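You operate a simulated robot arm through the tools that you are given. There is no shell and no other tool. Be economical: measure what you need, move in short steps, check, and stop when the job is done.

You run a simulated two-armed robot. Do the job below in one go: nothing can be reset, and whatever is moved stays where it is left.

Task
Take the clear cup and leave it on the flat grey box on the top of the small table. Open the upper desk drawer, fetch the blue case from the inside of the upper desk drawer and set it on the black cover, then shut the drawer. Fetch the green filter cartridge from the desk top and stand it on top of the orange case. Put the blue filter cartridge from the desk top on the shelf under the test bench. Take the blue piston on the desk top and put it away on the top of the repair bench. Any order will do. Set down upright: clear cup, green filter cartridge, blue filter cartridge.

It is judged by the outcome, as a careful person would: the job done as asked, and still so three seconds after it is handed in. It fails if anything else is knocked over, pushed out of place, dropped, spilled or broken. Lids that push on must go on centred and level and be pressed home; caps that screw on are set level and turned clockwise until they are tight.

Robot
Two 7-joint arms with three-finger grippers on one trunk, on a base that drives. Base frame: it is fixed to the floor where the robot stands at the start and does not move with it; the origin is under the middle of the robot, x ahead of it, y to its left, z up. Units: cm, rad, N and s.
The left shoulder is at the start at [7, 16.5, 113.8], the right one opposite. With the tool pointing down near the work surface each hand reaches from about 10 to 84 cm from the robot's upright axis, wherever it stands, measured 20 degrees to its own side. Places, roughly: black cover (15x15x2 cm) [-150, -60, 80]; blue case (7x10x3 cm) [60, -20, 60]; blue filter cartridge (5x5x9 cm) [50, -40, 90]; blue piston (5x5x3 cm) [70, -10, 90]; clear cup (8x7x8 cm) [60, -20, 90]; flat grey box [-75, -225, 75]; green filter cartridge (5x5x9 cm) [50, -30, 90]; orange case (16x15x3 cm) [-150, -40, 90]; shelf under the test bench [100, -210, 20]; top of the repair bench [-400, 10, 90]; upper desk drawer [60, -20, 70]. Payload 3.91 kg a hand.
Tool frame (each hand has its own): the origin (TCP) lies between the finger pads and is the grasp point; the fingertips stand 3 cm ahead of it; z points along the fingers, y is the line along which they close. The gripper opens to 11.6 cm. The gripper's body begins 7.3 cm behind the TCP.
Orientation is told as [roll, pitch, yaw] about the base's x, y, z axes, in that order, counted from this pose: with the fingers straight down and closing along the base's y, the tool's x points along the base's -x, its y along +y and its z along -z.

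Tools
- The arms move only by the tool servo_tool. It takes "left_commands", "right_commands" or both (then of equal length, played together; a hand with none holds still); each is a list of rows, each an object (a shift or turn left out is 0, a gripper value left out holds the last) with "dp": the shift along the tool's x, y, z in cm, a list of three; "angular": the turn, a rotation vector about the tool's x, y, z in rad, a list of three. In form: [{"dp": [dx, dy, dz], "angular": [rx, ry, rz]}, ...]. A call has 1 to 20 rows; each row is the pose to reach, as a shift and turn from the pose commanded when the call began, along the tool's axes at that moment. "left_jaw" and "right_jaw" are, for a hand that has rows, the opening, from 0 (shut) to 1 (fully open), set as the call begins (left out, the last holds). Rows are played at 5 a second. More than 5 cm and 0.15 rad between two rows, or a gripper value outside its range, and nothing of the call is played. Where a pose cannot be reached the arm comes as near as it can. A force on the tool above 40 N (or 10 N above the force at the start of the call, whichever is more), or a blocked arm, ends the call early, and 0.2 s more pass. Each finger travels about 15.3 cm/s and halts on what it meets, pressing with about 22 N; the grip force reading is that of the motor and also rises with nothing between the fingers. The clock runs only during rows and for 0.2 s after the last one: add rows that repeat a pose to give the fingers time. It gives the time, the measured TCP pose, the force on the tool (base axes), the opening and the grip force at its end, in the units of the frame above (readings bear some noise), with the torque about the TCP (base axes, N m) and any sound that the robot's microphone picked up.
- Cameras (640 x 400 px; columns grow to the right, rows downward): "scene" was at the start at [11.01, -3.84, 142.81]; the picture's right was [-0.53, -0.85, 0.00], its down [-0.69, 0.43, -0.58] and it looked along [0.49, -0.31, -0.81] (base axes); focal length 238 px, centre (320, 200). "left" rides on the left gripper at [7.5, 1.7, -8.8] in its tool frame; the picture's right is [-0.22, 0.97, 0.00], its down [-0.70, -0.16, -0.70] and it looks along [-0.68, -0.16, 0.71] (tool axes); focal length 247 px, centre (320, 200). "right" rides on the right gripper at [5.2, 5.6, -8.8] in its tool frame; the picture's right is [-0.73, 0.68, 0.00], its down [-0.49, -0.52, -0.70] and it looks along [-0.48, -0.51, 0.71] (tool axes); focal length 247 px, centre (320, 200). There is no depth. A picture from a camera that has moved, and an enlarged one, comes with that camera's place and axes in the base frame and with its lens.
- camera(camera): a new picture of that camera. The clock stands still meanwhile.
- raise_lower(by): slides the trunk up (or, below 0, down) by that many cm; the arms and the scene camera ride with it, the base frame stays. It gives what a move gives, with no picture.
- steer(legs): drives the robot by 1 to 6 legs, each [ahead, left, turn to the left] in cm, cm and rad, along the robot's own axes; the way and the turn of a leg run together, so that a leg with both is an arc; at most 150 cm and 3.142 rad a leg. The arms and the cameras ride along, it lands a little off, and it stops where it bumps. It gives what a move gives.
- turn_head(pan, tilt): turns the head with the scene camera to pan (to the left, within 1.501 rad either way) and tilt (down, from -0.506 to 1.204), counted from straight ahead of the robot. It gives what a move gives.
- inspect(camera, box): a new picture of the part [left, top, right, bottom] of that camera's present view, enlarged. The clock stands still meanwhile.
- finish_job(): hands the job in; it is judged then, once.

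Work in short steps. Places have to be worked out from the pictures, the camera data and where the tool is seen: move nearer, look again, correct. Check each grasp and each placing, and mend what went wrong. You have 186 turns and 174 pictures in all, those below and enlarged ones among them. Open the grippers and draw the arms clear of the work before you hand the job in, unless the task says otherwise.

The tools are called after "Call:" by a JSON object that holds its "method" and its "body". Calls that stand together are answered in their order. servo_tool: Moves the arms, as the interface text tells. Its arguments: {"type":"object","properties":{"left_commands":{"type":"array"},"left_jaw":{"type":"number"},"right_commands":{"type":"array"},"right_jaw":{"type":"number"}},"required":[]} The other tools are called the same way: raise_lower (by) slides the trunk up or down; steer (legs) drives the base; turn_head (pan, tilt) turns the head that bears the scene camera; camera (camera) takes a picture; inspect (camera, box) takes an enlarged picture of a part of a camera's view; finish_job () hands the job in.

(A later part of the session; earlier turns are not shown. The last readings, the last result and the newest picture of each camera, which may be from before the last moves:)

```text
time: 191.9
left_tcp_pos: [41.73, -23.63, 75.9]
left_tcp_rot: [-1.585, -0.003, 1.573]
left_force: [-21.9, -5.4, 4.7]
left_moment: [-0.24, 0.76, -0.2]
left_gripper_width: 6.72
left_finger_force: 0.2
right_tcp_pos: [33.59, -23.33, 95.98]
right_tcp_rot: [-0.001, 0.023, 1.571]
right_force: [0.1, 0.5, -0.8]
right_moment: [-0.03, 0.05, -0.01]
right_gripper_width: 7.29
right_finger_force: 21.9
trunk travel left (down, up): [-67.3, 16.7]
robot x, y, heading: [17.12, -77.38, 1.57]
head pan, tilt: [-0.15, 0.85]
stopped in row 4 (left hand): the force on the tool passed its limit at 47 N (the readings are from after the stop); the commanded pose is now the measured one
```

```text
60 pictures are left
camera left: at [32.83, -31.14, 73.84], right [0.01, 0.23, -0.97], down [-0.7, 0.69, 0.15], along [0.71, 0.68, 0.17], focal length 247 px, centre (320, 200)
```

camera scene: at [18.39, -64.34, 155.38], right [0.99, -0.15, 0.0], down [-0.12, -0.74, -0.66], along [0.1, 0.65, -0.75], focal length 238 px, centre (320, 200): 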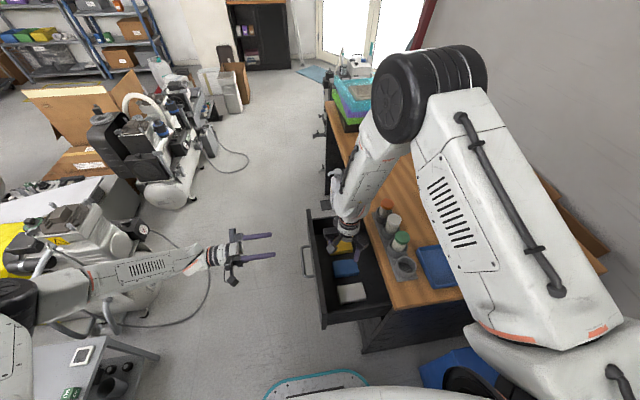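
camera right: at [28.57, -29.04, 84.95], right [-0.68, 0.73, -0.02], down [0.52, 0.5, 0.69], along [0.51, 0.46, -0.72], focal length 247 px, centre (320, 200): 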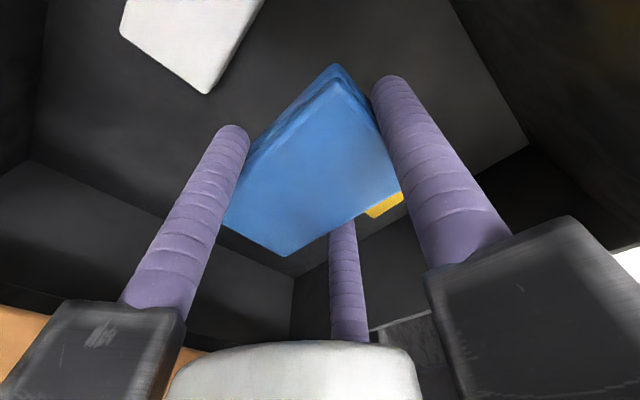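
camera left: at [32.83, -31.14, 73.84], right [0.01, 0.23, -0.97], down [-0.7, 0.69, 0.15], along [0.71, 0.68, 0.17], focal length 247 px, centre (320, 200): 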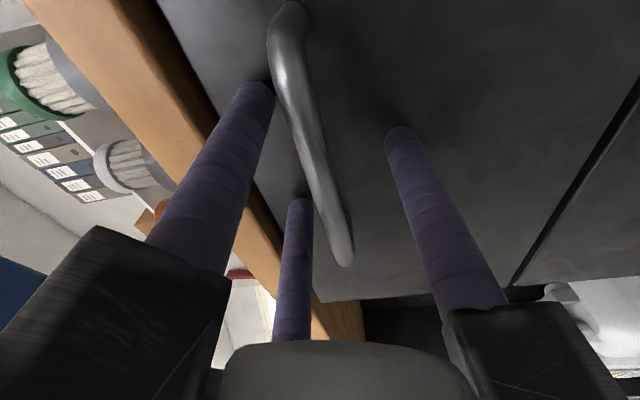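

Drawer is shut (firm stop). Withdraw the left hand, and turn it back to pointing down, raising it.

Call:
{"method": "servo_tool", "body": {"left_commands": [{"dp": [0, 0, -4]}, {"dp": [0, 0, -8]}, {"dp": [0, 0, -12]}, {"dp": [0, 0, -16]}, {"dp": [0, 0, -20]}, {"dp": [0, -2.5, -22], "angular": [-0.143, 0, 0]}, {"dp": [0, -5, -24], "angular": [-0.286, 0, 0]}, {"dp": [0, -7.5, -26], "angular": [-0.428, 0, 0]}, {"dp": [0, -10, -28], "angular": [-0.571, 0, 0]}, {"dp": [0, -13, -30], "angular": [-0.714, 0, 0]}, {"dp": [0, -16, -32], "angular": [-0.857, 0, 0]}, {"dp": [0, -19, -33], "angular": [-1.0, 0, 0]}, {"dp": [0, -22, -34], "angular": [-1.142, 0, 0]}, {"dp": [0, -25, -35], "angular": [-1.285, 0, 0]}, {"dp": [0, -28, -36], "angular": [-1.428, 0, 0]}, {"dp": [0, -31, -37], "angular": [-1.571, 0, 0]}, {"dp": [0, -34, -38], "angular": [-1.571, 0, 0]}]}}

Call:
{"method": "steer", "body": {"legs": [[-25, 0, 0], [0, 0, -1.57]]}}

Call:
{"method": "turn_head", "body": {"pan": 0, "tilt": 0.9}}

Call:
{"method": "camera", "body": {"camera": "scene"}}

```text
time: 195.5
left_tcp_pos: [3.22, -23.88, 109.13]
left_tcp_rot: [-0.017, -0.003, 1.572]
left_force: [-0.1, 0.2, 0.3]
left_moment: [0.0, -0.03, -0.02]
left_gripper_width: 6.95
left_finger_force: 0.1
right_tcp_pos: [33.54, -23.24, 95.99]
right_tcp_rot: [-0.001, 0.023, 1.575]
right_force: [-1.3, 0.4, -1.1]
right_moment: [-0.03, 0.01, 0.0]
right_gripper_width: 7.29
right_finger_force: 21.5
trunk travel left (down, up): [-67.3, 16.7]
robot x, y, heading: [17.22, -77.33, 1.573]
head pan, tilt: [-0.15, 0.85]
```

```text
time: 201.2
left_tcp_pos: [70.42, -87.55, 109.12]
left_tcp_rot: [-0.014, -0.002, 0.017]
left_force: [-0.4, -0.2, 0.7]
left_moment: [0.03, 0.0, -0.02]
left_gripper_width: 6.94
left_finger_force: 0.1
right_tcp_pos: [71.55, -118.07, 95.92]
right_tcp_rot: [0.0, 0.023, 0.022]
right_force: [1.2, 0.5, -1.3]
right_moment: [0.04, -0.03, 0.05]
right_gripper_width: 7.32
right_finger_force: 21.2
trunk travel left (down, up): [-67.3, 16.7]
robot x, y, heading: [17.45, -102.26, 0.013]
head pan, tilt: [-0.15, 0.85]
```

```text
time: 201.9
left_tcp_pos: [70.24, -87.56, 109.21]
left_tcp_rot: [-0.013, -0.001, 0.018]
left_force: [0.5, -0.1, -0.3]
left_moment: [0.01, 0.01, -0.01]
left_gripper_width: 6.97
left_finger_force: 0.0
right_tcp_pos: [71.62, -118.01, 95.94]
right_tcp_rot: [-0.001, 0.025, 0.02]
right_force: [-0.1, 0.8, -1.3]
right_moment: [0.02, -0.03, 0.0]
right_gripper_width: 7.3
right_finger_force: 22.6
trunk travel left (down, up): [-67.3, 16.7]
robot x, y, heading: [17.31, -102.47, 0.016]
head pan, tilt: [0.0, 0.901]
```

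```text
59 pictures are left
camera scene: at [29.65, -102.26, 142.99], right [0.02, -1.0, 0.0], down [-0.78, -0.01, -0.62], along [0.62, 0.01, -0.78], focal length 238 px, centre (320, 200)
```

scene: 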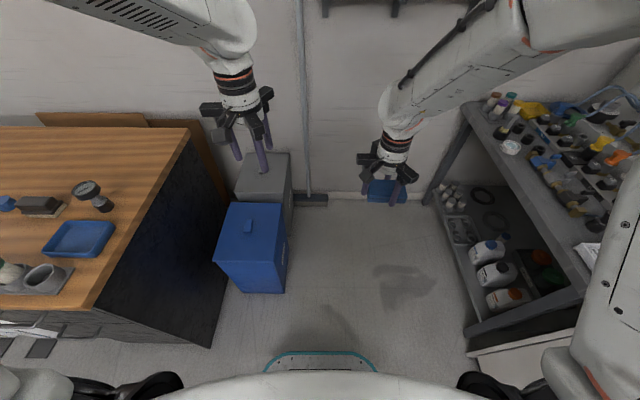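

Drive back-left to about [3,-42] in front of the desk for the green cartridge.

Call:
{"method": "steer", "body": {"legs": [[-14, 0, 0], [0, 61, -0.015]]}}

Call:
{"method": "camera", "body": {"camera": "left"}}

Call:
{"method": "camera", "body": {"camera": "scene"}}

```text
time: 206.2
left_tcp_pos: [56.61, -28.62, 109.14]
left_tcp_rot: [-0.014, -0.001, -0.005]
left_force: [0.0, 0.4, -0.3]
left_moment: [0.04, 0.0, -0.01]
left_gripper_width: 6.95
left_finger_force: 0.1
right_tcp_pos: [57.07, -59.02, 96.01]
right_tcp_rot: [0.0, 0.023, -0.003]
right_force: [0.1, -0.5, -0.5]
right_moment: [0.04, 0.02, -0.01]
right_gripper_width: 7.32
right_finger_force: 22.0
trunk travel left (down, up): [-67.3, 16.7]
robot x, y, heading: [3.29, -42.18, -0.005]
head pan, tilt: [0.0, 0.901]
```

```text
58 pictures are left
camera left: at [49.08, -26.74, 117.84], right [0.23, 0.97, -0.01], down [0.69, -0.15, 0.7], along [0.68, -0.17, -0.71], focal length 247 px, centre (320, 200)
```

left: 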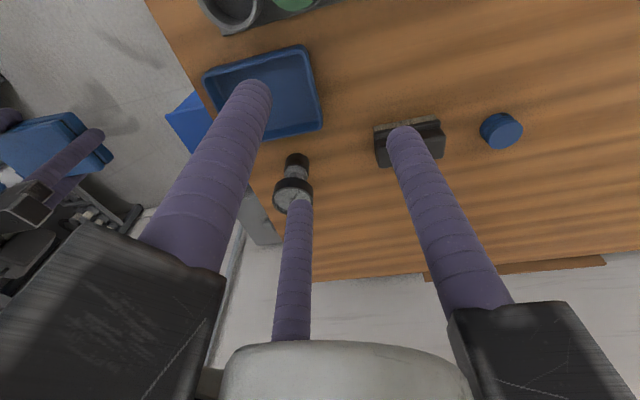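

```text
57 pictures are left
camera scene: at [15.55, -42.41, 142.99], right [-0.01, -1.0, 0.0], down [-0.78, 0.0, -0.62], along [0.62, 0.0, -0.78], focal length 238 px, centre (320, 200)
```

scene: 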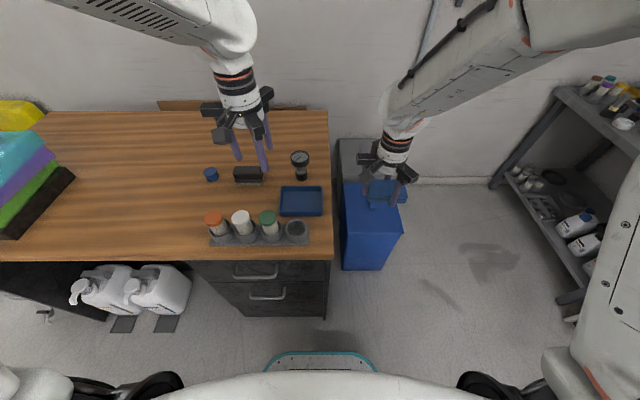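

Green cap at about [49.4,-29.6]. Left hand turns to yaw -60° and comes over it, jaw at 7.9.

Call:
{"method": "servo_tool", "body": {"left_commands": [{"dp": [1, -0.1, 1], "angular": [0, 0, 0.14]}, {"dp": [2, -0.2, 2], "angular": [0, 0, 0.28]}, {"dp": [3, -0.4, 3], "angular": [0, 0, 0.42]}, {"dp": [4, -0.6, 4.5], "angular": [0, 0, 0.56]}, {"dp": [5, -0.8, 6], "angular": [0, 0, 0.7]}, {"dp": [6, -1, 7.5], "angular": [0, 0, 0.84]}, {"dp": [7, -1, 9], "angular": [0, 0, 0.98]}, {"dp": [7.2, -1, 10], "angular": [0, 0, 1.047]}, {"dp": [7.2, -1, 10.3], "angular": [0, 0, 1.047]}], "left_jaw": 0.68}}

Call:
{"method": "camera", "body": {"camera": "left"}}

Call:
{"method": "inspect", "body": {"camera": "scene", "box": [190, 140, 330, 260]}}

```text
time: 208.2
left_tcp_pos: [49.28, -29.94, 98.76]
left_tcp_rot: [-0.005, -0.014, -1.054]
left_force: [-0.4, -0.6, 0.0]
left_moment: [0.03, 0.0, 0.01]
left_gripper_width: 7.88
left_finger_force: 0.1
right_tcp_pos: [57.13, -59.11, 95.95]
right_tcp_rot: [-0.001, 0.023, -0.004]
right_force: [1.1, 0.2, -0.9]
right_moment: [0.02, -0.02, 0.0]
right_gripper_width: 7.28
right_finger_force: 21.4
trunk travel left (down, up): [-67.3, 16.7]
robot x, y, heading: [3.5, -42.42, -0.005]
head pan, tilt: [0.0, 0.901]
```

```text
56 pictures are left
camera left: at [47.05, -22.35, 107.38], right [0.96, 0.29, 0.0], down [0.2, -0.67, 0.71], along [0.2, -0.68, -0.7], focal length 247 px, centre (320, 200)
```

left: 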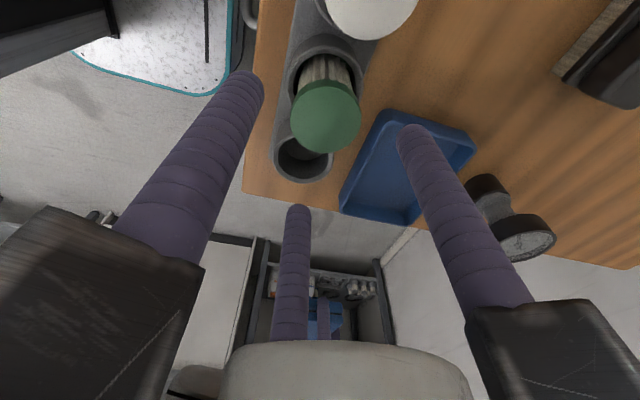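

```text
3.33 times, centred on (260, 200) of scene
camera zoom: at [15.52, -42.41, 143.0], right [-0.01, -1.0, 0.0], down [-0.78, 0.0, -0.62], along [0.62, 0.0, -0.78], focal length 792 px, centre (520, 200)
```

zoom: 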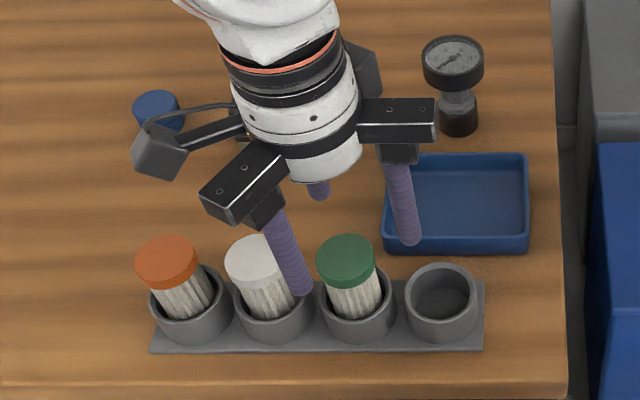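

Visual estimate [49.2,-29.0]; shift +0.8 in y and descend to TCP 93.1.

Call:
{"method": "servo_tool", "body": {"left_commands": [{"dp": [0.65, 0.48, 1]}, {"dp": [0.65, 0.48, 3]}, {"dp": [0.65, 0.48, 4.7]}, {"dp": [0.65, 0.48, 5.7]}, {"dp": [0.65, 0.48, 5.7]}]}}

Call:
{"method": "camera", "body": {"camera": "left"}}

```text
time: 209.4
left_tcp_pos: [49.56, -29.11, 93.09]
left_tcp_rot: [-0.004, -0.015, -1.05]
left_force: [-0.1, 0.2, 0.7]
left_moment: [0.01, -0.02, 0.01]
left_gripper_width: 7.88
left_finger_force: 0.0
right_tcp_pos: [57.16, -59.07, 95.92]
right_tcp_rot: [0.0, 0.023, -0.002]
right_force: [0.4, 0.1, -0.9]
right_moment: [0.0, 0.02, 0.02]
right_gripper_width: 7.32
right_finger_force: 21.8
trunk travel left (down, up): [-67.3, 16.7]
robot x, y, heading: [3.05, -42.64, -0.006]
head pan, tilt: [0.0, 0.901]
```

```text
54 pictures are left
camera left: at [47.2, -21.59, 101.71], right [0.96, 0.29, 0.0], down [0.2, -0.67, 0.71], along [0.2, -0.68, -0.7], focal length 247 px, centre (320, 200)
```

left: 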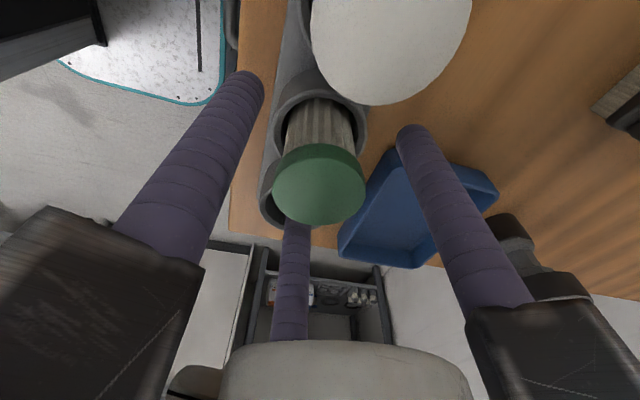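

Cap is inside the fingers; close and read forces.

Call:
{"method": "servo_tool", "body": {"left_commands": [{"dp": [0, 0, 0]}, {"dp": [0, 0, 0]}, {"dp": [0, 0, 0]}, {"dp": [0, 0, 0]}], "left_jaw": 0}}

```text
time: 210.4
left_tcp_pos: [49.47, -29.09, 93.1]
left_tcp_rot: [-0.006, -0.015, -1.051]
left_force: [-0.2, 0.0, 0.3]
left_moment: [-0.02, 0.01, 0.01]
left_gripper_width: 4.11
left_finger_force: 21.9
right_tcp_pos: [57.15, -59.12, 95.96]
right_tcp_rot: [0.0, 0.023, -0.005]
right_force: [1.1, 0.2, -0.5]
right_moment: [0.02, 0.02, 0.01]
right_gripper_width: 7.32
right_finger_force: 22.2
trunk travel left (down, up): [-67.3, 16.7]
robot x, y, heading: [3.6, -42.49, -0.008]
head pan, tilt: [0.0, 0.901]
```

No side load this time. Lift slowly.

Call:
{"method": "servo_tool", "body": {"left_commands": [{"dp": [0, 0, -0.5]}, {"dp": [0, 0, -1.5]}, {"dp": [0, 0, -3]}, {"dp": [0, 0, -5]}, {"dp": [0, 0, -7.5]}, {"dp": [0, 0, -10]}, {"dp": [0, 0, -13]}, {"dp": [0, 0, -16]}]}}

Call:
{"method": "camera", "body": {"camera": "left"}}

```text
time: 212.2
left_tcp_pos: [49.37, -28.79, 109.1]
left_tcp_rot: [-0.008, -0.014, -1.053]
left_force: [0.9, 0.4, -0.9]
left_moment: [-0.05, -0.01, 0.02]
left_gripper_width: 4.11
left_finger_force: 22.7
right_tcp_pos: [57.22, -58.96, 96.02]
right_tcp_rot: [-0.002, 0.023, -0.002]
right_force: [0.0, 0.1, -0.8]
right_moment: [-0.02, 0.01, -0.02]
right_gripper_width: 7.27
right_finger_force: 22.2
trunk travel left (down, up): [-67.3, 16.7]
robot x, y, heading: [3.15, -42.48, -0.005]
head pan, tilt: [0.0, 0.901]
```

```text
53 pictures are left
camera left: at [47.07, -21.09, 117.77], right [0.96, 0.29, 0.0], down [0.2, -0.67, 0.71], along [0.2, -0.68, -0.7], focal length 247 px, centre (320, 200)
```

left: 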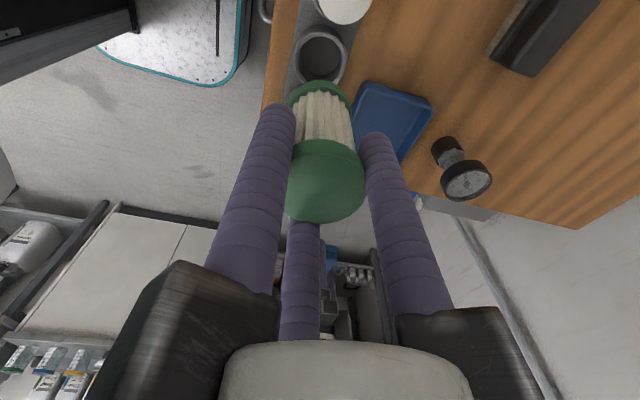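

Green cartridge is held. Go back right, turn to face +y, and drive left toward the cabinet at [-150,-50].

Call:
{"method": "steer", "body": {"legs": [[0, -60, 0.005], [0, 0, 1.571]]}}

Call:
{"method": "turn_head", "body": {"pan": 0.5, "tilt": 0.7}}

Call:
{"method": "camera", "body": {"camera": "scene"}}

```text
time: 219.4
left_tcp_pos: [-10.65, -56.19, 109.07]
left_tcp_rot: [-0.004, -0.013, 0.519]
left_force: [-0.9, 0.7, -1.4]
left_moment: [-0.02, 0.02, -0.02]
left_gripper_width: 4.11
left_finger_force: 22.1
right_tcp_pos: [19.61, -48.22, 96.06]
right_tcp_rot: [-0.001, 0.022, 1.571]
right_force: [-0.1, 0.3, -0.9]
right_moment: [0.0, 0.02, 0.0]
right_gripper_width: 7.29
right_finger_force: 22.2
trunk travel left (down, up): [-67.3, 16.7]
robot x, y, heading: [3.11, -102.52, 1.563]
head pan, tilt: [0.0, 0.901]
```

```text
time: 220.4
left_tcp_pos: [-10.54, -56.13, 109.17]
left_tcp_rot: [-0.005, -0.015, 0.519]
left_force: [0.2, -0.3, -1.1]
left_moment: [0.0, 0.01, 0.02]
left_gripper_width: 4.09
left_finger_force: 22.2
right_tcp_pos: [19.61, -48.2, 95.91]
right_tcp_rot: [0.001, 0.023, 1.572]
right_force: [-0.7, -0.1, -1.1]
right_moment: [0.0, 0.0, 0.01]
right_gripper_width: 7.29
right_finger_force: 21.7
trunk travel left (down, up): [-67.3, 16.7]
robot x, y, heading: [3.08, -102.32, 1.572]
head pan, tilt: [0.499, 0.7]
```

```text
52 pictures are left
camera scene: at [-1.08, -89.78, 144.6], right [0.88, 0.48, 0.0], down [0.31, -0.57, -0.76], along [-0.36, 0.67, -0.64], focal length 238 px, centre (320, 200)
```

scene: 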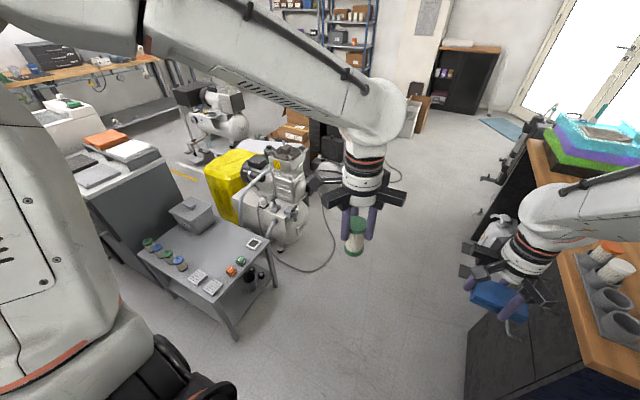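

Way is clear; drive left 100 cm at this y, then look.

Call:
{"method": "steer", "body": {"legs": [[0, 110, 0]]}}

Call:
{"method": "turn_head", "body": {"pan": 0.3, "tilt": 0.8}}

Call:
{"method": "camera", "body": {"camera": "scene"}}

```text
time: 226.1
left_tcp_pos: [-122.7, -55.5, 109.16]
left_tcp_rot: [-0.006, -0.013, 0.515]
left_force: [-1.3, 0.6, -0.9]
left_moment: [-0.03, 0.0, -0.02]
left_gripper_width: 4.1
left_finger_force: 21.9
right_tcp_pos: [-92.35, -47.76, 96.02]
right_tcp_rot: [0.001, 0.022, 1.565]
right_force: [0.1, 0.8, -0.7]
right_moment: [-0.01, 0.03, -0.01]
right_gripper_width: 7.29
right_finger_force: 22.1
trunk travel left (down, up): [-67.3, 16.7]
robot x, y, heading: [-109.17, -101.34, 1.566]
head pan, tilt: [0.499, 0.7]
```

```text
time: 226.8
left_tcp_pos: [-122.69, -55.5, 109.19]
left_tcp_rot: [-0.005, -0.015, 0.514]
left_force: [0.0, 0.1, -0.6]
left_moment: [-0.02, -0.02, 0.01]
left_gripper_width: 4.11
left_finger_force: 21.9
right_tcp_pos: [-92.38, -47.69, 95.9]
right_tcp_rot: [0.001, 0.023, 1.565]
right_force: [0.1, 0.0, -1.0]
right_moment: [-0.02, 0.02, 0.01]
right_gripper_width: 7.28
right_finger_force: 22.0
trunk travel left (down, up): [-67.3, 16.7]
robot x, y, heading: [-109.3, -101.51, 1.56]
head pan, tilt: [0.3, 0.799]
```

```text
51 pictures are left
camera scene: at [-111.72, -88.94, 143.79], right [0.96, 0.29, 0.0], down [0.21, -0.69, -0.7], along [-0.2, 0.67, -0.72], focal length 238 px, centre (320, 200)
```

scene: 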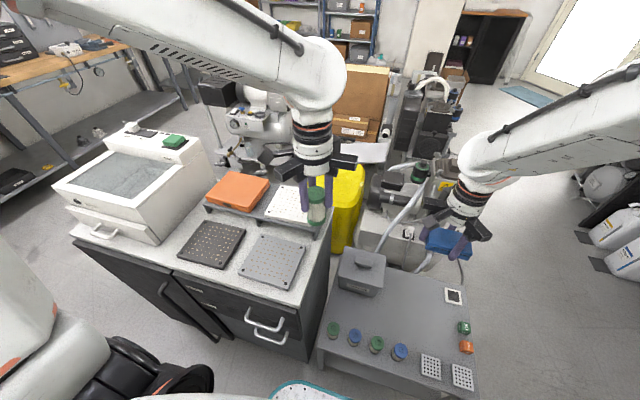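

Black cover (perforated plate) ≈[-155,-59], orange case on a raised ledge ≈[-152,-45]. Raise the trunk for clearance over the white machine, and move left 50 cm.

Call:
{"method": "raise_lower", "body": {"by": 14}}

Call:
{"method": "steer", "body": {"legs": [[0, 50, 0.005]]}}

Call:
{"method": "turn_head", "body": {"pan": 0.0, "tilt": 1.0}}

Call:
{"method": "camera", "body": {"camera": "scene"}}

Call:
{"method": "camera", "body": {"camera": "right"}}

```text
time: 228.5
left_tcp_pos: [-122.66, -55.33, 123.09]
left_tcp_rot: [-0.006, -0.015, 0.515]
left_force: [-0.2, 0.9, -0.9]
left_moment: [0.0, 0.0, 0.0]
left_gripper_width: 4.11
left_finger_force: 22.3
right_tcp_pos: [-92.36, -47.73, 109.96]
right_tcp_rot: [0.001, 0.023, 1.565]
right_force: [1.1, 0.6, -0.6]
right_moment: [0.03, -0.02, -0.01]
right_gripper_width: 7.28
right_finger_force: 22.1
trunk travel left (down, up): [-81.3, 2.7]
robot x, y, heading: [-109.35, -101.91, 1.563]
head pan, tilt: [0.3, 0.799]
```

```text
time: 231.4
left_tcp_pos: [-168.32, -56.04, 123.14]
left_tcp_rot: [-0.004, -0.014, 0.482]
left_force: [-0.1, -0.9, -0.7]
left_moment: [0.0, 0.02, 0.03]
left_gripper_width: 4.14
left_finger_force: 22.4
right_tcp_pos: [-137.73, -49.41, 109.96]
right_tcp_rot: [0.003, 0.022, 1.535]
right_force: [-0.2, -1.0, 0.1]
right_moment: [0.05, 0.04, -0.02]
right_gripper_width: 7.32
right_finger_force: 21.9
trunk travel left (down, up): [-81.3, 2.7]
robot x, y, heading: [-156.54, -102.7, 1.534]
head pan, tilt: [0.3, 0.799]
stopped in leg 1: the robot was blocked; the commanded pose is now the measured one
```

```text
time: 232.2
left_tcp_pos: [-168.44, -55.95, 123.17]
left_tcp_rot: [-0.005, -0.012, 0.485]
left_force: [-0.9, 0.5, -0.9]
left_moment: [-0.01, -0.01, 0.02]
left_gripper_width: 4.12
left_finger_force: 22.2
right_tcp_pos: [-137.97, -49.22, 109.88]
right_tcp_rot: [0.0, 0.025, 1.534]
right_force: [-0.4, 0.1, -0.8]
right_moment: [0.01, 0.04, 0.03]
right_gripper_width: 7.31
right_finger_force: 21.3
trunk travel left (down, up): [-81.3, 2.7]
robot x, y, heading: [-156.37, -102.69, 1.529]
head pan, tilt: [0.0, 1.0]
```

```text
50 pictures are left
camera scene: at [-156.19, -90.54, 156.27], right [1.0, -0.04, 0.0], down [-0.03, -0.84, -0.54], along [0.02, 0.54, -0.84], focal length 238 px, centre (320, 200)
```

scene: 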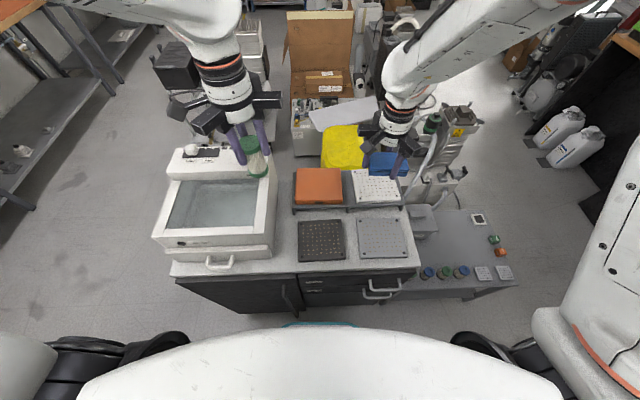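

```text
49 pictures are left
camera right: at [-143.69, -53.98, 118.84], right [-0.65, 0.76, -0.02], down [0.54, 0.48, 0.69], along [0.53, 0.44, -0.72], focal length 247 px, centre (320, 200)
```

right: 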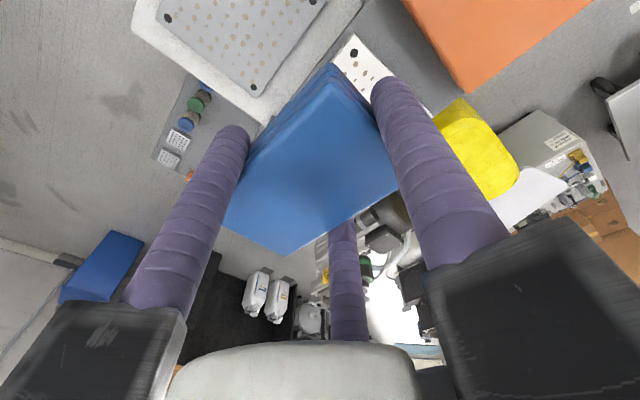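

Robot is at x≈-156 (something blocks further left). I do the green cartridge first: right hand moves aside, left hand goes above the orange case (≈[-154.8,-43.6]).

Call:
{"method": "servo_tool", "body": {"right_commands": [{"dp": [0, -2.5, 0]}, {"dp": [0, -5, 0]}, {"dp": [0, -7.5, 0]}, {"dp": [0, -10, 0]}, {"dp": [0, -10, 0]}, {"dp": [0, -10, 0]}], "left_commands": [{"dp": [0, 0, 0]}, {"dp": [-4.4, 1.1, 0]}, {"dp": [-8.9, 2.2, 1]}, {"dp": [-13.3, 3.4, 3]}, {"dp": [-17.8, 4.6, 5]}, {"dp": [-17.8, 4.6, 7]}]}}

Call:
{"method": "camera", "body": {"camera": "left"}}

Call:
{"method": "camera", "body": {"camera": "scene"}}

```text
refused: row 5 steps farther than a row can; nothing moved
```

```text
48 pictures are left
camera left: at [-176.01, -57.86, 131.77], right [-0.25, 0.97, 0.0], down [0.68, 0.18, 0.71], along [0.69, 0.18, -0.7], focal length 247 px, centre (320, 200)
```

left: 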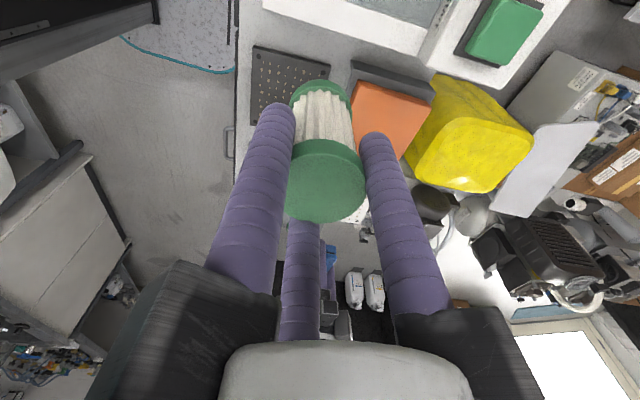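

```text
47 pictures are left
camera scene: at [-156.19, -90.54, 156.27], right [1.0, -0.04, 0.0], down [-0.03, -0.84, -0.54], along [0.02, 0.54, -0.84], focal length 238 px, centre (320, 200)
```

scene: 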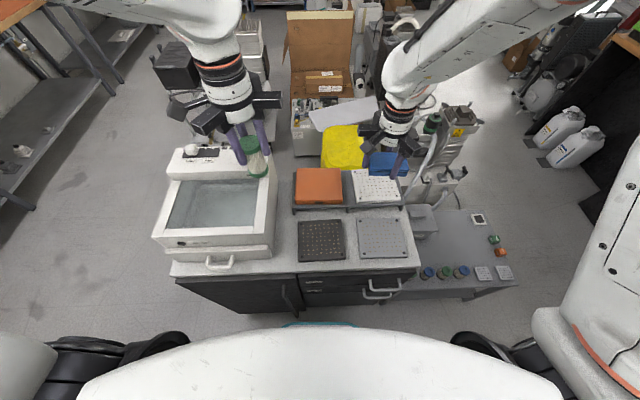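

Refused due to step size; resend with smaller steps.

Call:
{"method": "servo_tool", "body": {"right_commands": [{"dp": [0, -2.5, 0]}, {"dp": [0, -5, 0]}, {"dp": [0, -7.5, 0]}, {"dp": [0, -10, 0]}, {"dp": [0, -10, 0]}, {"dp": [0, -10, 0]}, {"dp": [0, -10, 0]}], "left_commands": [{"dp": [0, 0, 0]}, {"dp": [-3.5, 0.9, 0]}, {"dp": [-7, 1.8, 0]}, {"dp": [-10.5, 2.7, 1]}, {"dp": [-14, 3.6, 3]}, {"dp": [-17.5, 4.6, 5]}, {"dp": [-17.8, 4.6, 7]}]}}

Call:
{"method": "camera", "body": {"camera": "left"}}

Call:
{"method": "inspect", "body": {"camera": "scene", "box": [240, 120, 440, 280]}}

```text
time: 233.8
left_tcp_pos: [-154.65, -43.39, 116.4]
left_tcp_rot: [-0.003, -0.014, 0.484]
left_force: [0.1, 0.0, -0.6]
left_moment: [-0.01, 0.0, 0.02]
left_gripper_width: 4.09
left_finger_force: 21.8
right_tcp_pos: [-127.75, -49.44, 109.89]
right_tcp_rot: [0.002, 0.022, 1.535]
right_force: [-0.3, 0.1, -1.4]
right_moment: [0.0, 0.0, -0.01]
right_gripper_width: 7.29
right_finger_force: 21.4
trunk travel left (down, up): [-81.3, 2.7]
robot x, y, heading: [-156.64, -102.37, 1.532]
head pan, tilt: [0.0, 1.0]
```

```text
46 pictures are left
camera left: at [-162.23, -45.4, 125.01], right [-0.25, 0.97, 0.0], down [0.68, 0.18, 0.71], along [0.69, 0.18, -0.7], focal length 247 px, centre (320, 200)
```

left: 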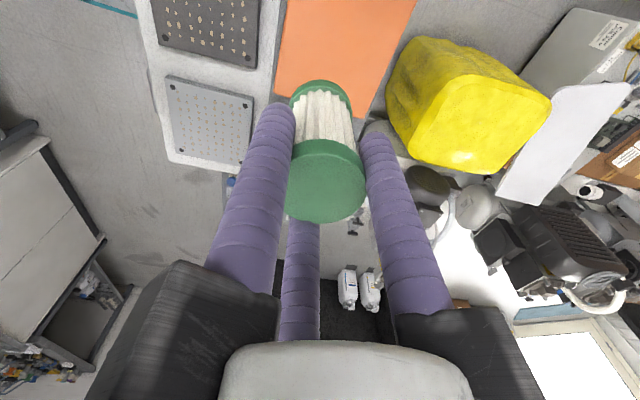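

```text
2.50 times, centred on (340, 200) of scene
camera zoom: at [-156.13, -90.58, 156.28], right [1.0, -0.04, 0.0], down [-0.03, -0.84, -0.54], along [0.02, 0.54, -0.84], focal length 594 px, centre (270, 200)
```

zoom: 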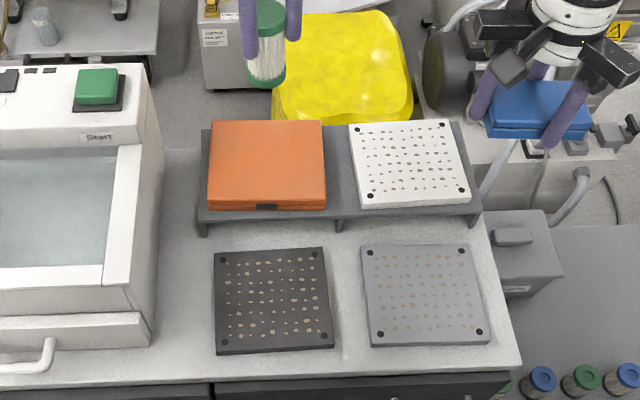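

Orange case centre ≈[-154.9,-41.8], top z≈90.6. Shift +1.5 in y and descend to TCP 100.5.

Call:
{"method": "servo_tool", "body": {"left_commands": [{"dp": [-0.5, 1.4, 4]}, {"dp": [-0.5, 1.4, 8]}, {"dp": [-0.5, 1.4, 12]}, {"dp": [-0.5, 1.4, 15]}, {"dp": [-0.5, 1.4, 15.9]}]}}

Call:
{"method": "servo_tool", "body": {"left_commands": [{"dp": [0, 0, 0.5]}, {"dp": [0, 0, 1]}]}}

Call:
{"method": "inspect", "body": {"camera": "scene", "box": [260, 120, 400, 220]}}

```text
time: 235.0
left_tcp_pos: [-154.61, -42.02, 100.41]
left_tcp_rot: [-0.002, -0.014, 0.482]
left_force: [0.3, -0.1, -1.0]
left_moment: [0.02, 0.02, 0.0]
left_gripper_width: 4.11
left_finger_force: 22.2
right_tcp_pos: [-127.69, -49.48, 109.91]
right_tcp_rot: [0.0, 0.023, 1.533]
right_force: [0.7, -0.2, -0.5]
right_moment: [0.0, 0.0, -0.02]
right_gripper_width: 7.25
right_finger_force: 22.4
trunk travel left (down, up): [-81.3, 2.7]
robot x, y, heading: [-156.28, -102.61, 1.526]
head pan, tilt: [0.0, 1.0]
```

```text
time: 235.6
left_tcp_pos: [-154.56, -42.12, 99.4]
left_tcp_rot: [-0.005, -0.015, 0.486]
left_force: [-0.3, 0.9, -0.6]
left_moment: [0.0, 0.02, -0.02]
left_gripper_width: 4.1
left_finger_force: 21.8
right_tcp_pos: [-127.79, -49.36, 109.98]
right_tcp_rot: [-0.001, 0.022, 1.534]
right_force: [-0.3, -0.3, -1.4]
right_moment: [0.03, 0.0, 0.03]
right_gripper_width: 7.26
right_finger_force: 21.5
trunk travel left (down, up): [-81.3, 2.7]
robot x, y, heading: [-156.62, -102.58, 1.531]
head pan, tilt: [0.0, 1.0]
```

```text
4.00 times, centred on (330, 170) of scene
camera zoom: at [-156.13, -90.54, 156.27], right [1.0, -0.04, 0.0], down [-0.03, -0.84, -0.54], along [0.02, 0.54, -0.84], focal length 951 px, centre (280, 320)
```

zoom: 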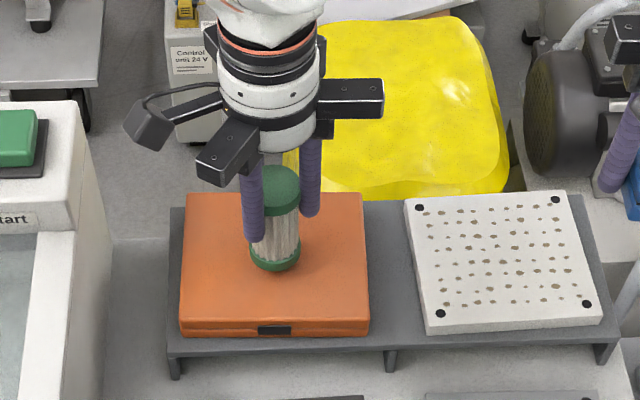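

Well centred. Lower in small steps to contact.

Call:
{"method": "servo_tool", "body": {"left_commands": [{"dp": [0, 0, 0.4]}, {"dp": [0, 0, 0.7]}]}}

Call:
{"method": "servo_tool", "body": {"left_commands": [{"dp": [0, 0, 0.3]}, {"dp": [0, 0, 0.5]}]}}

```text
time: 236.2
left_tcp_pos: [-154.54, -42.06, 98.77]
left_tcp_rot: [-0.006, -0.015, 0.482]
left_force: [-1.1, -0.5, -1.3]
left_moment: [-0.04, 0.01, -0.04]
left_gripper_width: 4.09
left_finger_force: 22.0
right_tcp_pos: [-127.82, -49.38, 109.94]
right_tcp_rot: [-0.001, 0.022, 1.535]
right_force: [-0.9, -0.2, -0.8]
right_moment: [0.02, -0.02, 0.0]
right_gripper_width: 7.29
right_finger_force: 22.3
trunk travel left (down, up): [-81.3, 2.7]
robot x, y, heading: [-156.83, -102.58, 1.53]
head pan, tilt: [0.0, 1.0]
```

```text
time: 236.8
left_tcp_pos: [-154.65, -42.07, 98.24]
left_tcp_rot: [-0.006, -0.015, 0.484]
left_force: [-0.8, -0.4, -1.0]
left_moment: [0.01, 0.01, -0.01]
left_gripper_width: 4.1
left_finger_force: 22.1
right_tcp_pos: [-127.67, -49.45, 109.98]
right_tcp_rot: [-0.001, 0.024, 1.534]
right_force: [0.3, -0.7, 0.0]
right_moment: [0.01, 0.0, 0.01]
right_gripper_width: 7.29
right_finger_force: 21.6
trunk travel left (down, up): [-81.3, 2.7]
robot x, y, heading: [-156.51, -102.74, 1.532]
head pan, tilt: [0.0, 1.0]
```

Call:
{"method": "servo_tool", "body": {"left_commands": [{"dp": [0, 0, 0.3]}, {"dp": [0, 0, 0.5]}]}}

Call:
{"method": "servo_tool", "body": {"left_commands": [{"dp": [0, 0, 0.2]}, {"dp": [0, 0, 0.3]}]}}

```text
time: 237.4
left_tcp_pos: [-154.61, -41.96, 97.87]
left_tcp_rot: [-0.001, -0.014, 0.484]
left_force: [-0.8, -1.4, 13.8]
left_moment: [-0.32, 0.29, -0.03]
left_gripper_width: 4.13
left_finger_force: 21.8
right_tcp_pos: [-127.78, -49.64, 109.95]
right_tcp_rot: [0.0, 0.022, 1.533]
right_force: [-0.2, -0.2, -1.4]
right_moment: [0.02, 0.03, -0.01]
right_gripper_width: 7.28
right_finger_force: 22.0
trunk travel left (down, up): [-81.3, 2.7]
robot x, y, heading: [-156.71, -102.73, 1.531]
head pan, tilt: [0.0, 1.0]
```

```text
time: 238.0
left_tcp_pos: [-154.57, -42.11, 97.63]
left_tcp_rot: [-0.001, -0.016, 0.482]
left_force: [3.1, 2.3, 16.4]
left_moment: [0.04, 0.09, 0.03]
left_gripper_width: 4.14
left_finger_force: 21.7
right_tcp_pos: [-127.72, -49.64, 110.06]
right_tcp_rot: [0.001, 0.024, 1.533]
right_force: [0.3, -1.5, -0.8]
right_moment: [0.0, 0.04, -0.03]
right_gripper_width: 7.28
right_finger_force: 22.0
trunk travel left (down, up): [-81.3, 2.7]
robot x, y, heading: [-156.21, -102.2, 1.531]
head pan, tilt: [0.0, 1.0]
```

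In contact. Open and rise straight up.

Call:
{"method": "servo_tool", "body": {"left_commands": [{"dp": [0, 0, -0.1]}, {"dp": [0, 0, -0.1]}, {"dp": [0, 0, -0.1]}, {"dp": [0, 0, -0.1]}], "left_jaw": 0.65}}

Call:
{"method": "servo_tool", "body": {"left_commands": [{"dp": [0, 0, -2]}, {"dp": [0, 0, -5]}, {"dp": [0, 0, -9]}, {"dp": [0, 0, -13]}, {"dp": [0, 0, -17]}, {"dp": [0, 0, -21]}, {"dp": [0, 0, -24]}]}}

Call:
{"method": "inspect", "body": {"camera": "scene", "box": [260, 120, 400, 220]}}

```text
time: 239.0
left_tcp_pos: [-154.65, -41.95, 97.67]
left_tcp_rot: [-0.006, -0.014, 0.483]
left_force: [0.6, -0.1, 0.0]
left_moment: [-0.01, 0.03, -0.02]
left_gripper_width: 7.56
left_finger_force: 0.1
right_tcp_pos: [-127.69, -49.43, 109.92]
right_tcp_rot: [0.001, 0.023, 1.532]
right_force: [0.0, 0.3, -0.4]
right_moment: [0.05, 0.01, 0.02]
right_gripper_width: 7.28
right_finger_force: 21.9
trunk travel left (down, up): [-81.3, 2.7]
robot x, y, heading: [-156.14, -102.64, 1.527]
head pan, tilt: [0.0, 1.0]
```

```text
time: 240.6
left_tcp_pos: [-154.96, -42.24, 121.73]
left_tcp_rot: [-0.002, -0.013, 0.484]
left_force: [-0.5, -1.2, 0.2]
left_moment: [0.0, 0.02, -0.02]
left_gripper_width: 7.52
left_finger_force: 0.0
right_tcp_pos: [-127.6, -49.52, 109.89]
right_tcp_rot: [0.001, 0.023, 1.534]
right_force: [-0.2, 0.1, -1.3]
right_moment: [0.0, 0.03, 0.01]
right_gripper_width: 7.29
right_finger_force: 22.0
trunk travel left (down, up): [-81.3, 2.7]
robot x, y, heading: [-156.14, -102.65, 1.53]
head pan, tilt: [0.0, 1.0]
```

```text
4.00 times, centred on (330, 170) of scene
camera zoom: at [-156.14, -90.61, 156.27], right [1.0, -0.04, 0.0], down [-0.03, -0.84, -0.54], along [0.02, 0.54, -0.84], focal length 951 px, centre (280, 320)
```

zoom: 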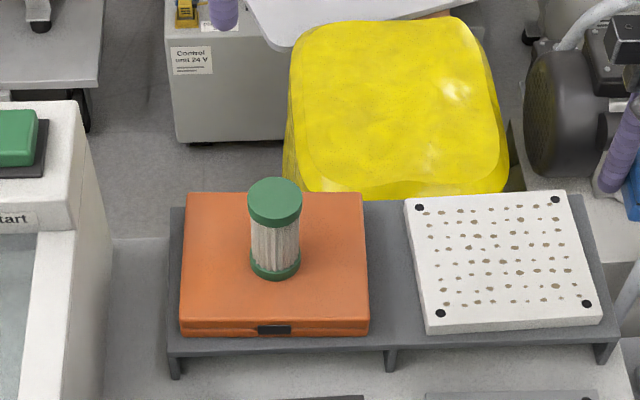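

Green cartridge stands on the orange case. Now move the left hand away and bring the right hand toward the black cover (≈[-154.6,-59.6]).

Call:
{"method": "servo_tool", "body": {"left_commands": [{"dp": [4, -1.6, 0]}, {"dp": [8, -3.2, 0]}, {"dp": [12, -4.7, 0]}, {"dp": [16, -6.3, 0]}, {"dp": [20, -7.9, 0]}, {"dp": [24, -9.4, 0]}, {"dp": [28, -11, 0]}, {"dp": [28, -11, 0]}], "right_commands": [{"dp": [0, 0, 0]}, {"dp": [1.5, 3.6, 0]}, {"dp": [3, 7.2, 0]}, {"dp": [4.5, 10.8, 0]}, {"dp": [6, 14.4, 0]}, {"dp": [7.5, 18, 0]}, {"dp": [9, 21.6, 0]}, {"dp": [9.4, 22.1, 0]}]}}

Call:
{"method": "camera", "body": {"camera": "right"}}

Call:
{"method": "camera", "body": {"camera": "scene"}}

```text
time: 242.4
left_tcp_pos: [-174.6, -64.75, 121.41]
left_tcp_rot: [-0.004, -0.015, 0.483]
left_force: [-0.6, 0.5, -0.2]
left_moment: [-0.02, -0.01, 0.03]
left_gripper_width: 7.54
left_finger_force: 0.0
right_tcp_pos: [-150.61, -58.0, 110.22]
right_tcp_rot: [-0.001, 0.024, 1.532]
right_force: [-0.1, -0.2, -1.1]
right_moment: [-0.01, 0.01, 0.02]
right_gripper_width: 7.28
right_finger_force: 22.0
trunk travel left (down, up): [-81.3, 2.7]
robot x, y, heading: [-156.56, -102.49, 1.538]
head pan, tilt: [0.0, 1.0]
```

```text
42 pictures are left
camera right: at [-156.33, -62.85, 118.97], right [-0.65, 0.76, -0.02], down [0.54, 0.48, 0.69], along [0.53, 0.44, -0.72], focal length 247 px, centre (320, 200)
```

right: 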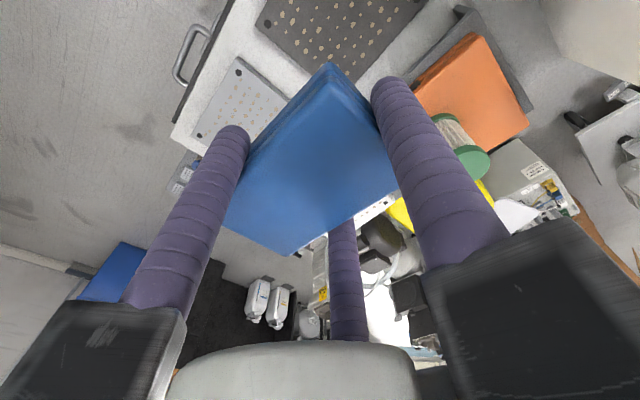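

```text
41 pictures are left
camera scene: at [-156.41, -90.46, 156.27], right [1.0, -0.04, 0.0], down [-0.03, -0.84, -0.54], along [0.02, 0.54, -0.84], focal length 238 px, centre (320, 200)
```

scene: 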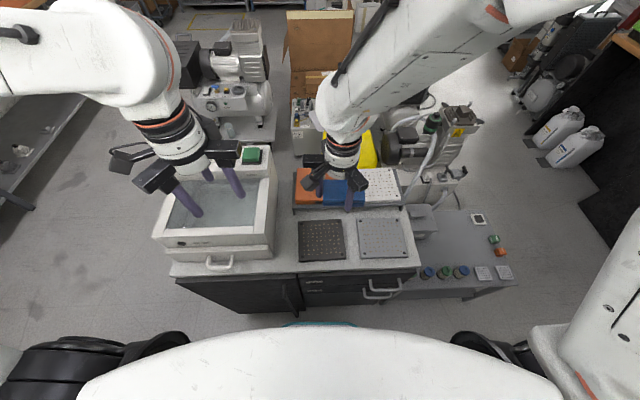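

Cover centre ≈[-155,-59.3]. Move over it and descend to TCP 92.

Call:
{"method": "servo_tool", "body": {"right_commands": [{"dp": [0.7, 2.7, 2]}, {"dp": [1.5, 5.4, 5]}, {"dp": [1.5, 5.4, 9]}, {"dp": [1.5, 5.4, 13]}, {"dp": [1.5, 5.4, 16]}, {"dp": [1.5, 5.4, 18]}]}}

Call:
{"method": "inspect", "body": {"camera": "scene", "box": [240, 130, 420, 280]}}

```text
time: 243.8
left_tcp_pos: [-174.33, -64.84, 121.41]
left_tcp_rot: [-0.006, -0.013, 0.482]
left_force: [-0.7, 0.1, -0.6]
left_moment: [-0.01, 0.01, 0.02]
left_gripper_width: 7.54
left_finger_force: 0.1
right_tcp_pos: [-156.17, -58.23, 93.88]
right_tcp_rot: [0.073, 0.025, 1.476]
right_force: [0.2, 0.4, -1.3]
right_moment: [0.02, 0.05, -0.01]
right_gripper_width: 7.29
right_finger_force: 21.3
trunk travel left (down, up): [-81.3, 2.7]
robot x, y, heading: [-156.51, -102.67, 1.53]
head pan, tilt: [0.0, 1.0]
```

```text
2.67 times, centred on (330, 205) of scene
camera zoom: at [-156.08, -90.51, 156.27], right [1.0, -0.04, 0.0], down [-0.03, -0.84, -0.54], along [0.02, 0.54, -0.84], focal length 634 px, centre (293, 187)
```

zoom: 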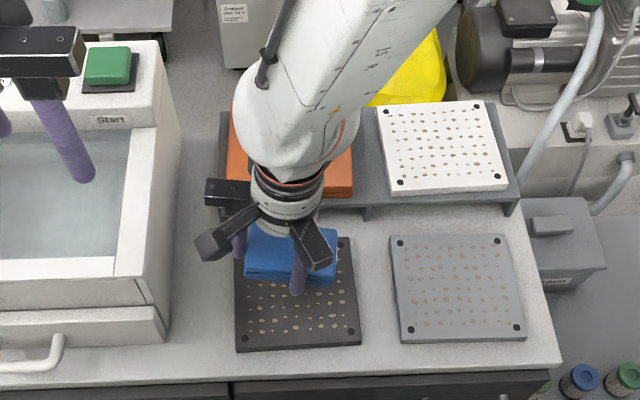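

The right arm is at its crossing limit (tilted). Raise, then rotate the robot 0.27 rad left so the target lies to its right side.

Call:
{"method": "servo_tool", "body": {"right_commands": [{"dp": [0, 0, -4]}, {"dp": [0, -1, -8]}, {"dp": [0, -3, -12]}, {"dp": [0, -5, -16]}]}}

Call:
{"method": "steer", "body": {"legs": [[0, 0, 0.27]]}}

```text
time: 244.4
left_tcp_pos: [-174.2, -65.03, 121.56]
left_tcp_rot: [-0.004, -0.014, 0.481]
left_force: [-0.2, 0.5, -1.0]
left_moment: [0.03, -0.01, 0.03]
left_gripper_width: 7.53
left_finger_force: 0.1
right_tcp_pos: [-154.76, -64.3, 94.72]
right_tcp_rot: [0.012, 0.183, 1.515]
right_force: [0.3, 0.2, -0.8]
right_moment: [0.01, 0.04, 0.0]
right_gripper_width: 7.29
right_finger_force: 22.3
trunk travel left (down, up): [-81.3, 2.7]
robot x, y, heading: [-156.44, -102.23, 1.528]
head pan, tilt: [0.0, 1.0]
stopped in row 3 (right hand): the arm was blocked; the commanded pose is now the measured one
```

```text
time: 245.7
left_tcp_pos: [-183.7, -71.0, 121.5]
left_tcp_rot: [-0.006, -0.014, 0.751]
left_force: [-0.3, 0.4, 0.1]
left_moment: [-0.01, 0.01, 0.01]
left_gripper_width: 7.55
left_finger_force: 0.1
right_tcp_pos: [-164.93, -65.17, 94.7]
right_tcp_rot: [0.013, 0.182, 1.783]
right_force: [0.1, 0.3, -0.6]
right_moment: [0.02, 0.0, 0.01]
right_gripper_width: 7.31
right_finger_force: 21.7
trunk travel left (down, up): [-81.3, 2.7]
robot x, y, heading: [-156.89, -102.82, 1.798]
head pan, tilt: [0.0, 1.0]
```

The arm had stuck and the hand swung lower than planned; check the view.

Call:
{"method": "camera", "body": {"camera": "scene"}}

Call:
{"method": "camera", "body": {"camera": "right"}}

```text
39 pictures are left
camera scene: at [-159.34, -90.84, 156.27], right [0.97, 0.23, 0.0], down [0.19, -0.82, -0.54], along [-0.12, 0.53, -0.84], focal length 238 px, centre (320, 200)
```

scene: 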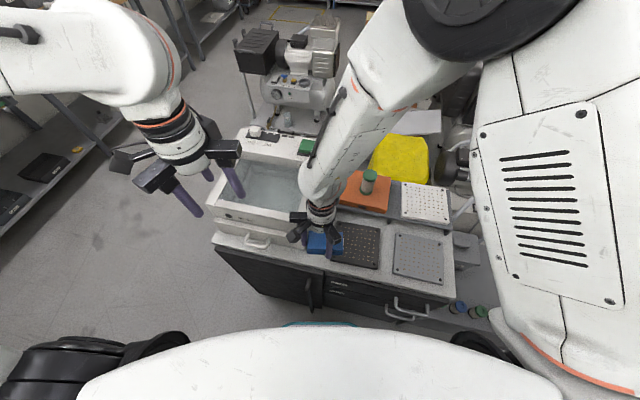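

```text
38 pictures are left
camera right: at [-169.63, -69.72, 104.37], right [-0.82, 0.56, -0.12], down [0.39, 0.7, 0.59], along [0.42, 0.44, -0.79], focal length 247 px, centre (320, 200)
```

right: 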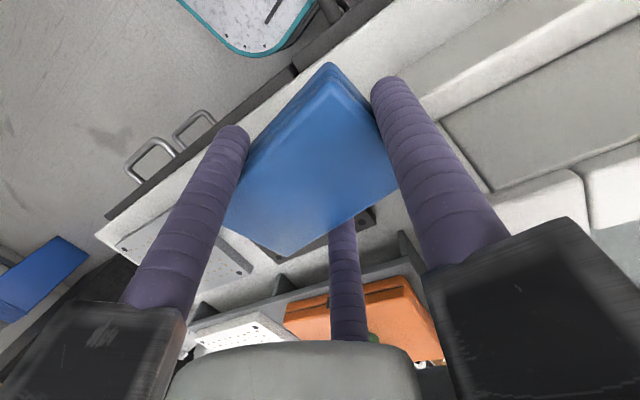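

All still in place. Level the hand and move it over the cover (target TCP ≈[-156,-59.3,98.7]).

Call:
{"method": "servo_tool", "body": {"right_commands": [{"dp": [-0.8, -1.8, -1.5], "angular": [0.05, 0.015, 0]}, {"dp": [-1.6, -3.7, -3], "angular": [0.1, 0.03, 0]}, {"dp": [-2.4, -5.5, -4.5], "angular": [0.15, 0.04, 0]}, {"dp": [-3.3, -7.4, -5.5], "angular": [0.175, 0.05, 0]}, {"dp": [-4.1, -9.2, -5.6], "angular": [0.175, 0.05, 0]}, {"dp": [-4.1, -9.2, -5.6], "angular": [0.175, 0.05, 0]}]}}

Call:
{"method": "camera", "body": {"camera": "right"}}

```text
time: 247.1
left_tcp_pos: [-183.8, -70.95, 121.48]
left_tcp_rot: [-0.005, -0.014, 0.752]
left_force: [-0.4, 0.1, 0.5]
left_moment: [0.0, 0.01, -0.01]
left_gripper_width: 7.52
left_finger_force: 0.0
right_tcp_pos: [-156.96, -58.18, 99.34]
right_tcp_rot: [-0.167, 0.23, 1.778]
right_force: [-0.4, 0.2, -1.3]
right_moment: [0.01, 0.02, 0.0]
right_gripper_width: 7.26
right_finger_force: 22.0
trunk travel left (down, up): [-81.3, 2.7]
robot x, y, heading: [-156.4, -102.6, 1.797]
head pan, tilt: [0.0, 1.0]
```

```text
37 pictures are left
camera right: at [-163.1, -62.92, 108.05], right [-0.8, 0.53, -0.28], down [0.26, 0.72, 0.64], along [0.54, 0.44, -0.71], focal length 247 px, centre (320, 200)
```

right: 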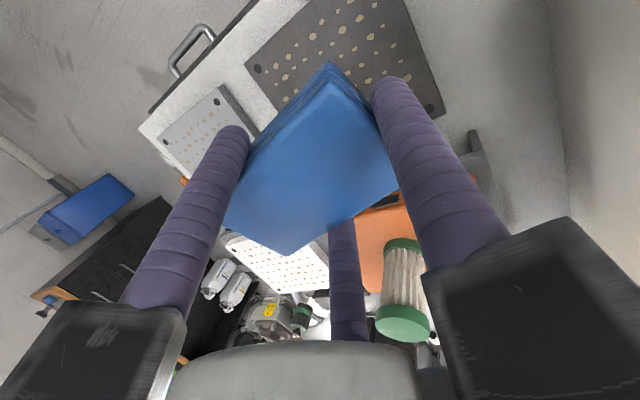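

The rotation convention is tilt-before-yaw, so I correct with [-0.167,-0.23,0] in tool axes.

Call:
{"method": "servo_tool", "body": {"right_commands": [{"dp": [0.4, -0.2, 0], "angular": [-0.06, -0.08, 0]}, {"dp": [0.8, -0.5, 0], "angular": [-0.11, -0.155, 0]}, {"dp": [1.3, -0.8, 0], "angular": [-0.167, -0.23, 0]}, {"dp": [1.3, -0.8, 0], "angular": [-0.167, -0.23, 0]}]}}

Call:
{"method": "inspect", "body": {"camera": "scene", "box": [260, 140, 460, 300]}}

```text
time: 248.1
left_tcp_pos: [-183.67, -71.06, 121.38]
left_tcp_rot: [-0.006, -0.014, 0.75]
left_force: [-0.7, -1.1, 0.0]
left_moment: [-0.02, 0.02, 0.02]
left_gripper_width: 7.53
left_finger_force: 0.1
right_tcp_pos: [-156.03, -59.36, 99.92]
right_tcp_rot: [0.006, 0.002, 1.797]
right_force: [-0.5, 0.2, -1.5]
right_moment: [0.03, -0.02, 0.01]
right_gripper_width: 7.29
right_finger_force: 22.3
trunk travel left (down, up): [-81.3, 2.7]
robot x, y, heading: [-156.49, -102.28, 1.799]
head pan, tilt: [0.0, 1.0]
```

```text
2.50 times, centred on (360, 220) of scene
camera zoom: at [-159.36, -90.84, 156.27], right [0.97, 0.23, 0.0], down [0.19, -0.82, -0.54], along [-0.12, 0.53, -0.84], focal length 594 px, centre (220, 150)
```

zoom: 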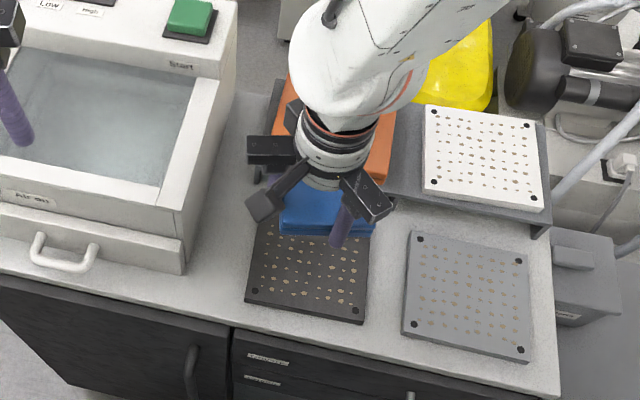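

Level and in place. Descend to TCP 91 and check.

Call:
{"method": "servo_tool", "body": {"right_commands": [{"dp": [0, 0, 3]}, {"dp": [0, 0, 6]}, {"dp": [0, 0, 8.9]}, {"dp": [0, 0, 8.9]}]}}

Call:
{"method": "inspect", "body": {"camera": "scene", "box": [280, 180, 440, 300]}}

```text
time: 249.1
left_tcp_pos: [-183.92, -70.9, 121.28]
left_tcp_rot: [-0.005, -0.014, 0.751]
left_force: [-0.1, 0.2, -0.6]
left_moment: [-0.02, -0.01, 0.01]
left_gripper_width: 7.56
left_finger_force: 0.1
right_tcp_pos: [-155.83, -59.14, 90.9]
right_tcp_rot: [0.006, 0.004, 1.797]
right_force: [0.0, -0.6, -1.2]
right_moment: [-0.01, 0.03, -0.01]
right_gripper_width: 7.29
right_finger_force: 22.2
trunk travel left (down, up): [-81.3, 2.7]
robot x, y, heading: [-156.22, -102.75, 1.799]
head pan, tilt: [0.0, 1.0]
```

```text
3.33 times, centred on (360, 240) of scene
camera zoom: at [-159.31, -90.89, 156.27], right [0.97, 0.23, 0.0], down [0.19, -0.82, -0.54], along [-0.12, 0.53, -0.84], focal length 792 px, centre (187, 67)
```

zoom: 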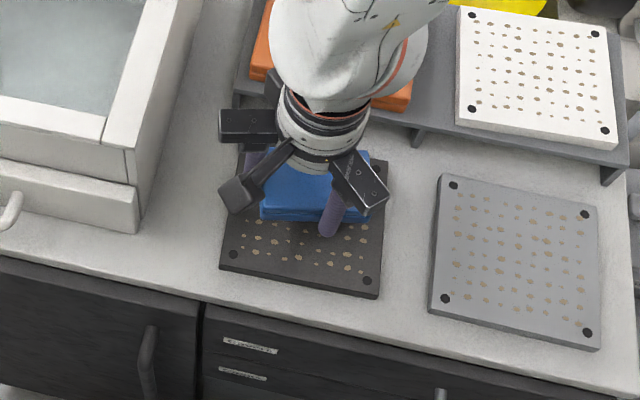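

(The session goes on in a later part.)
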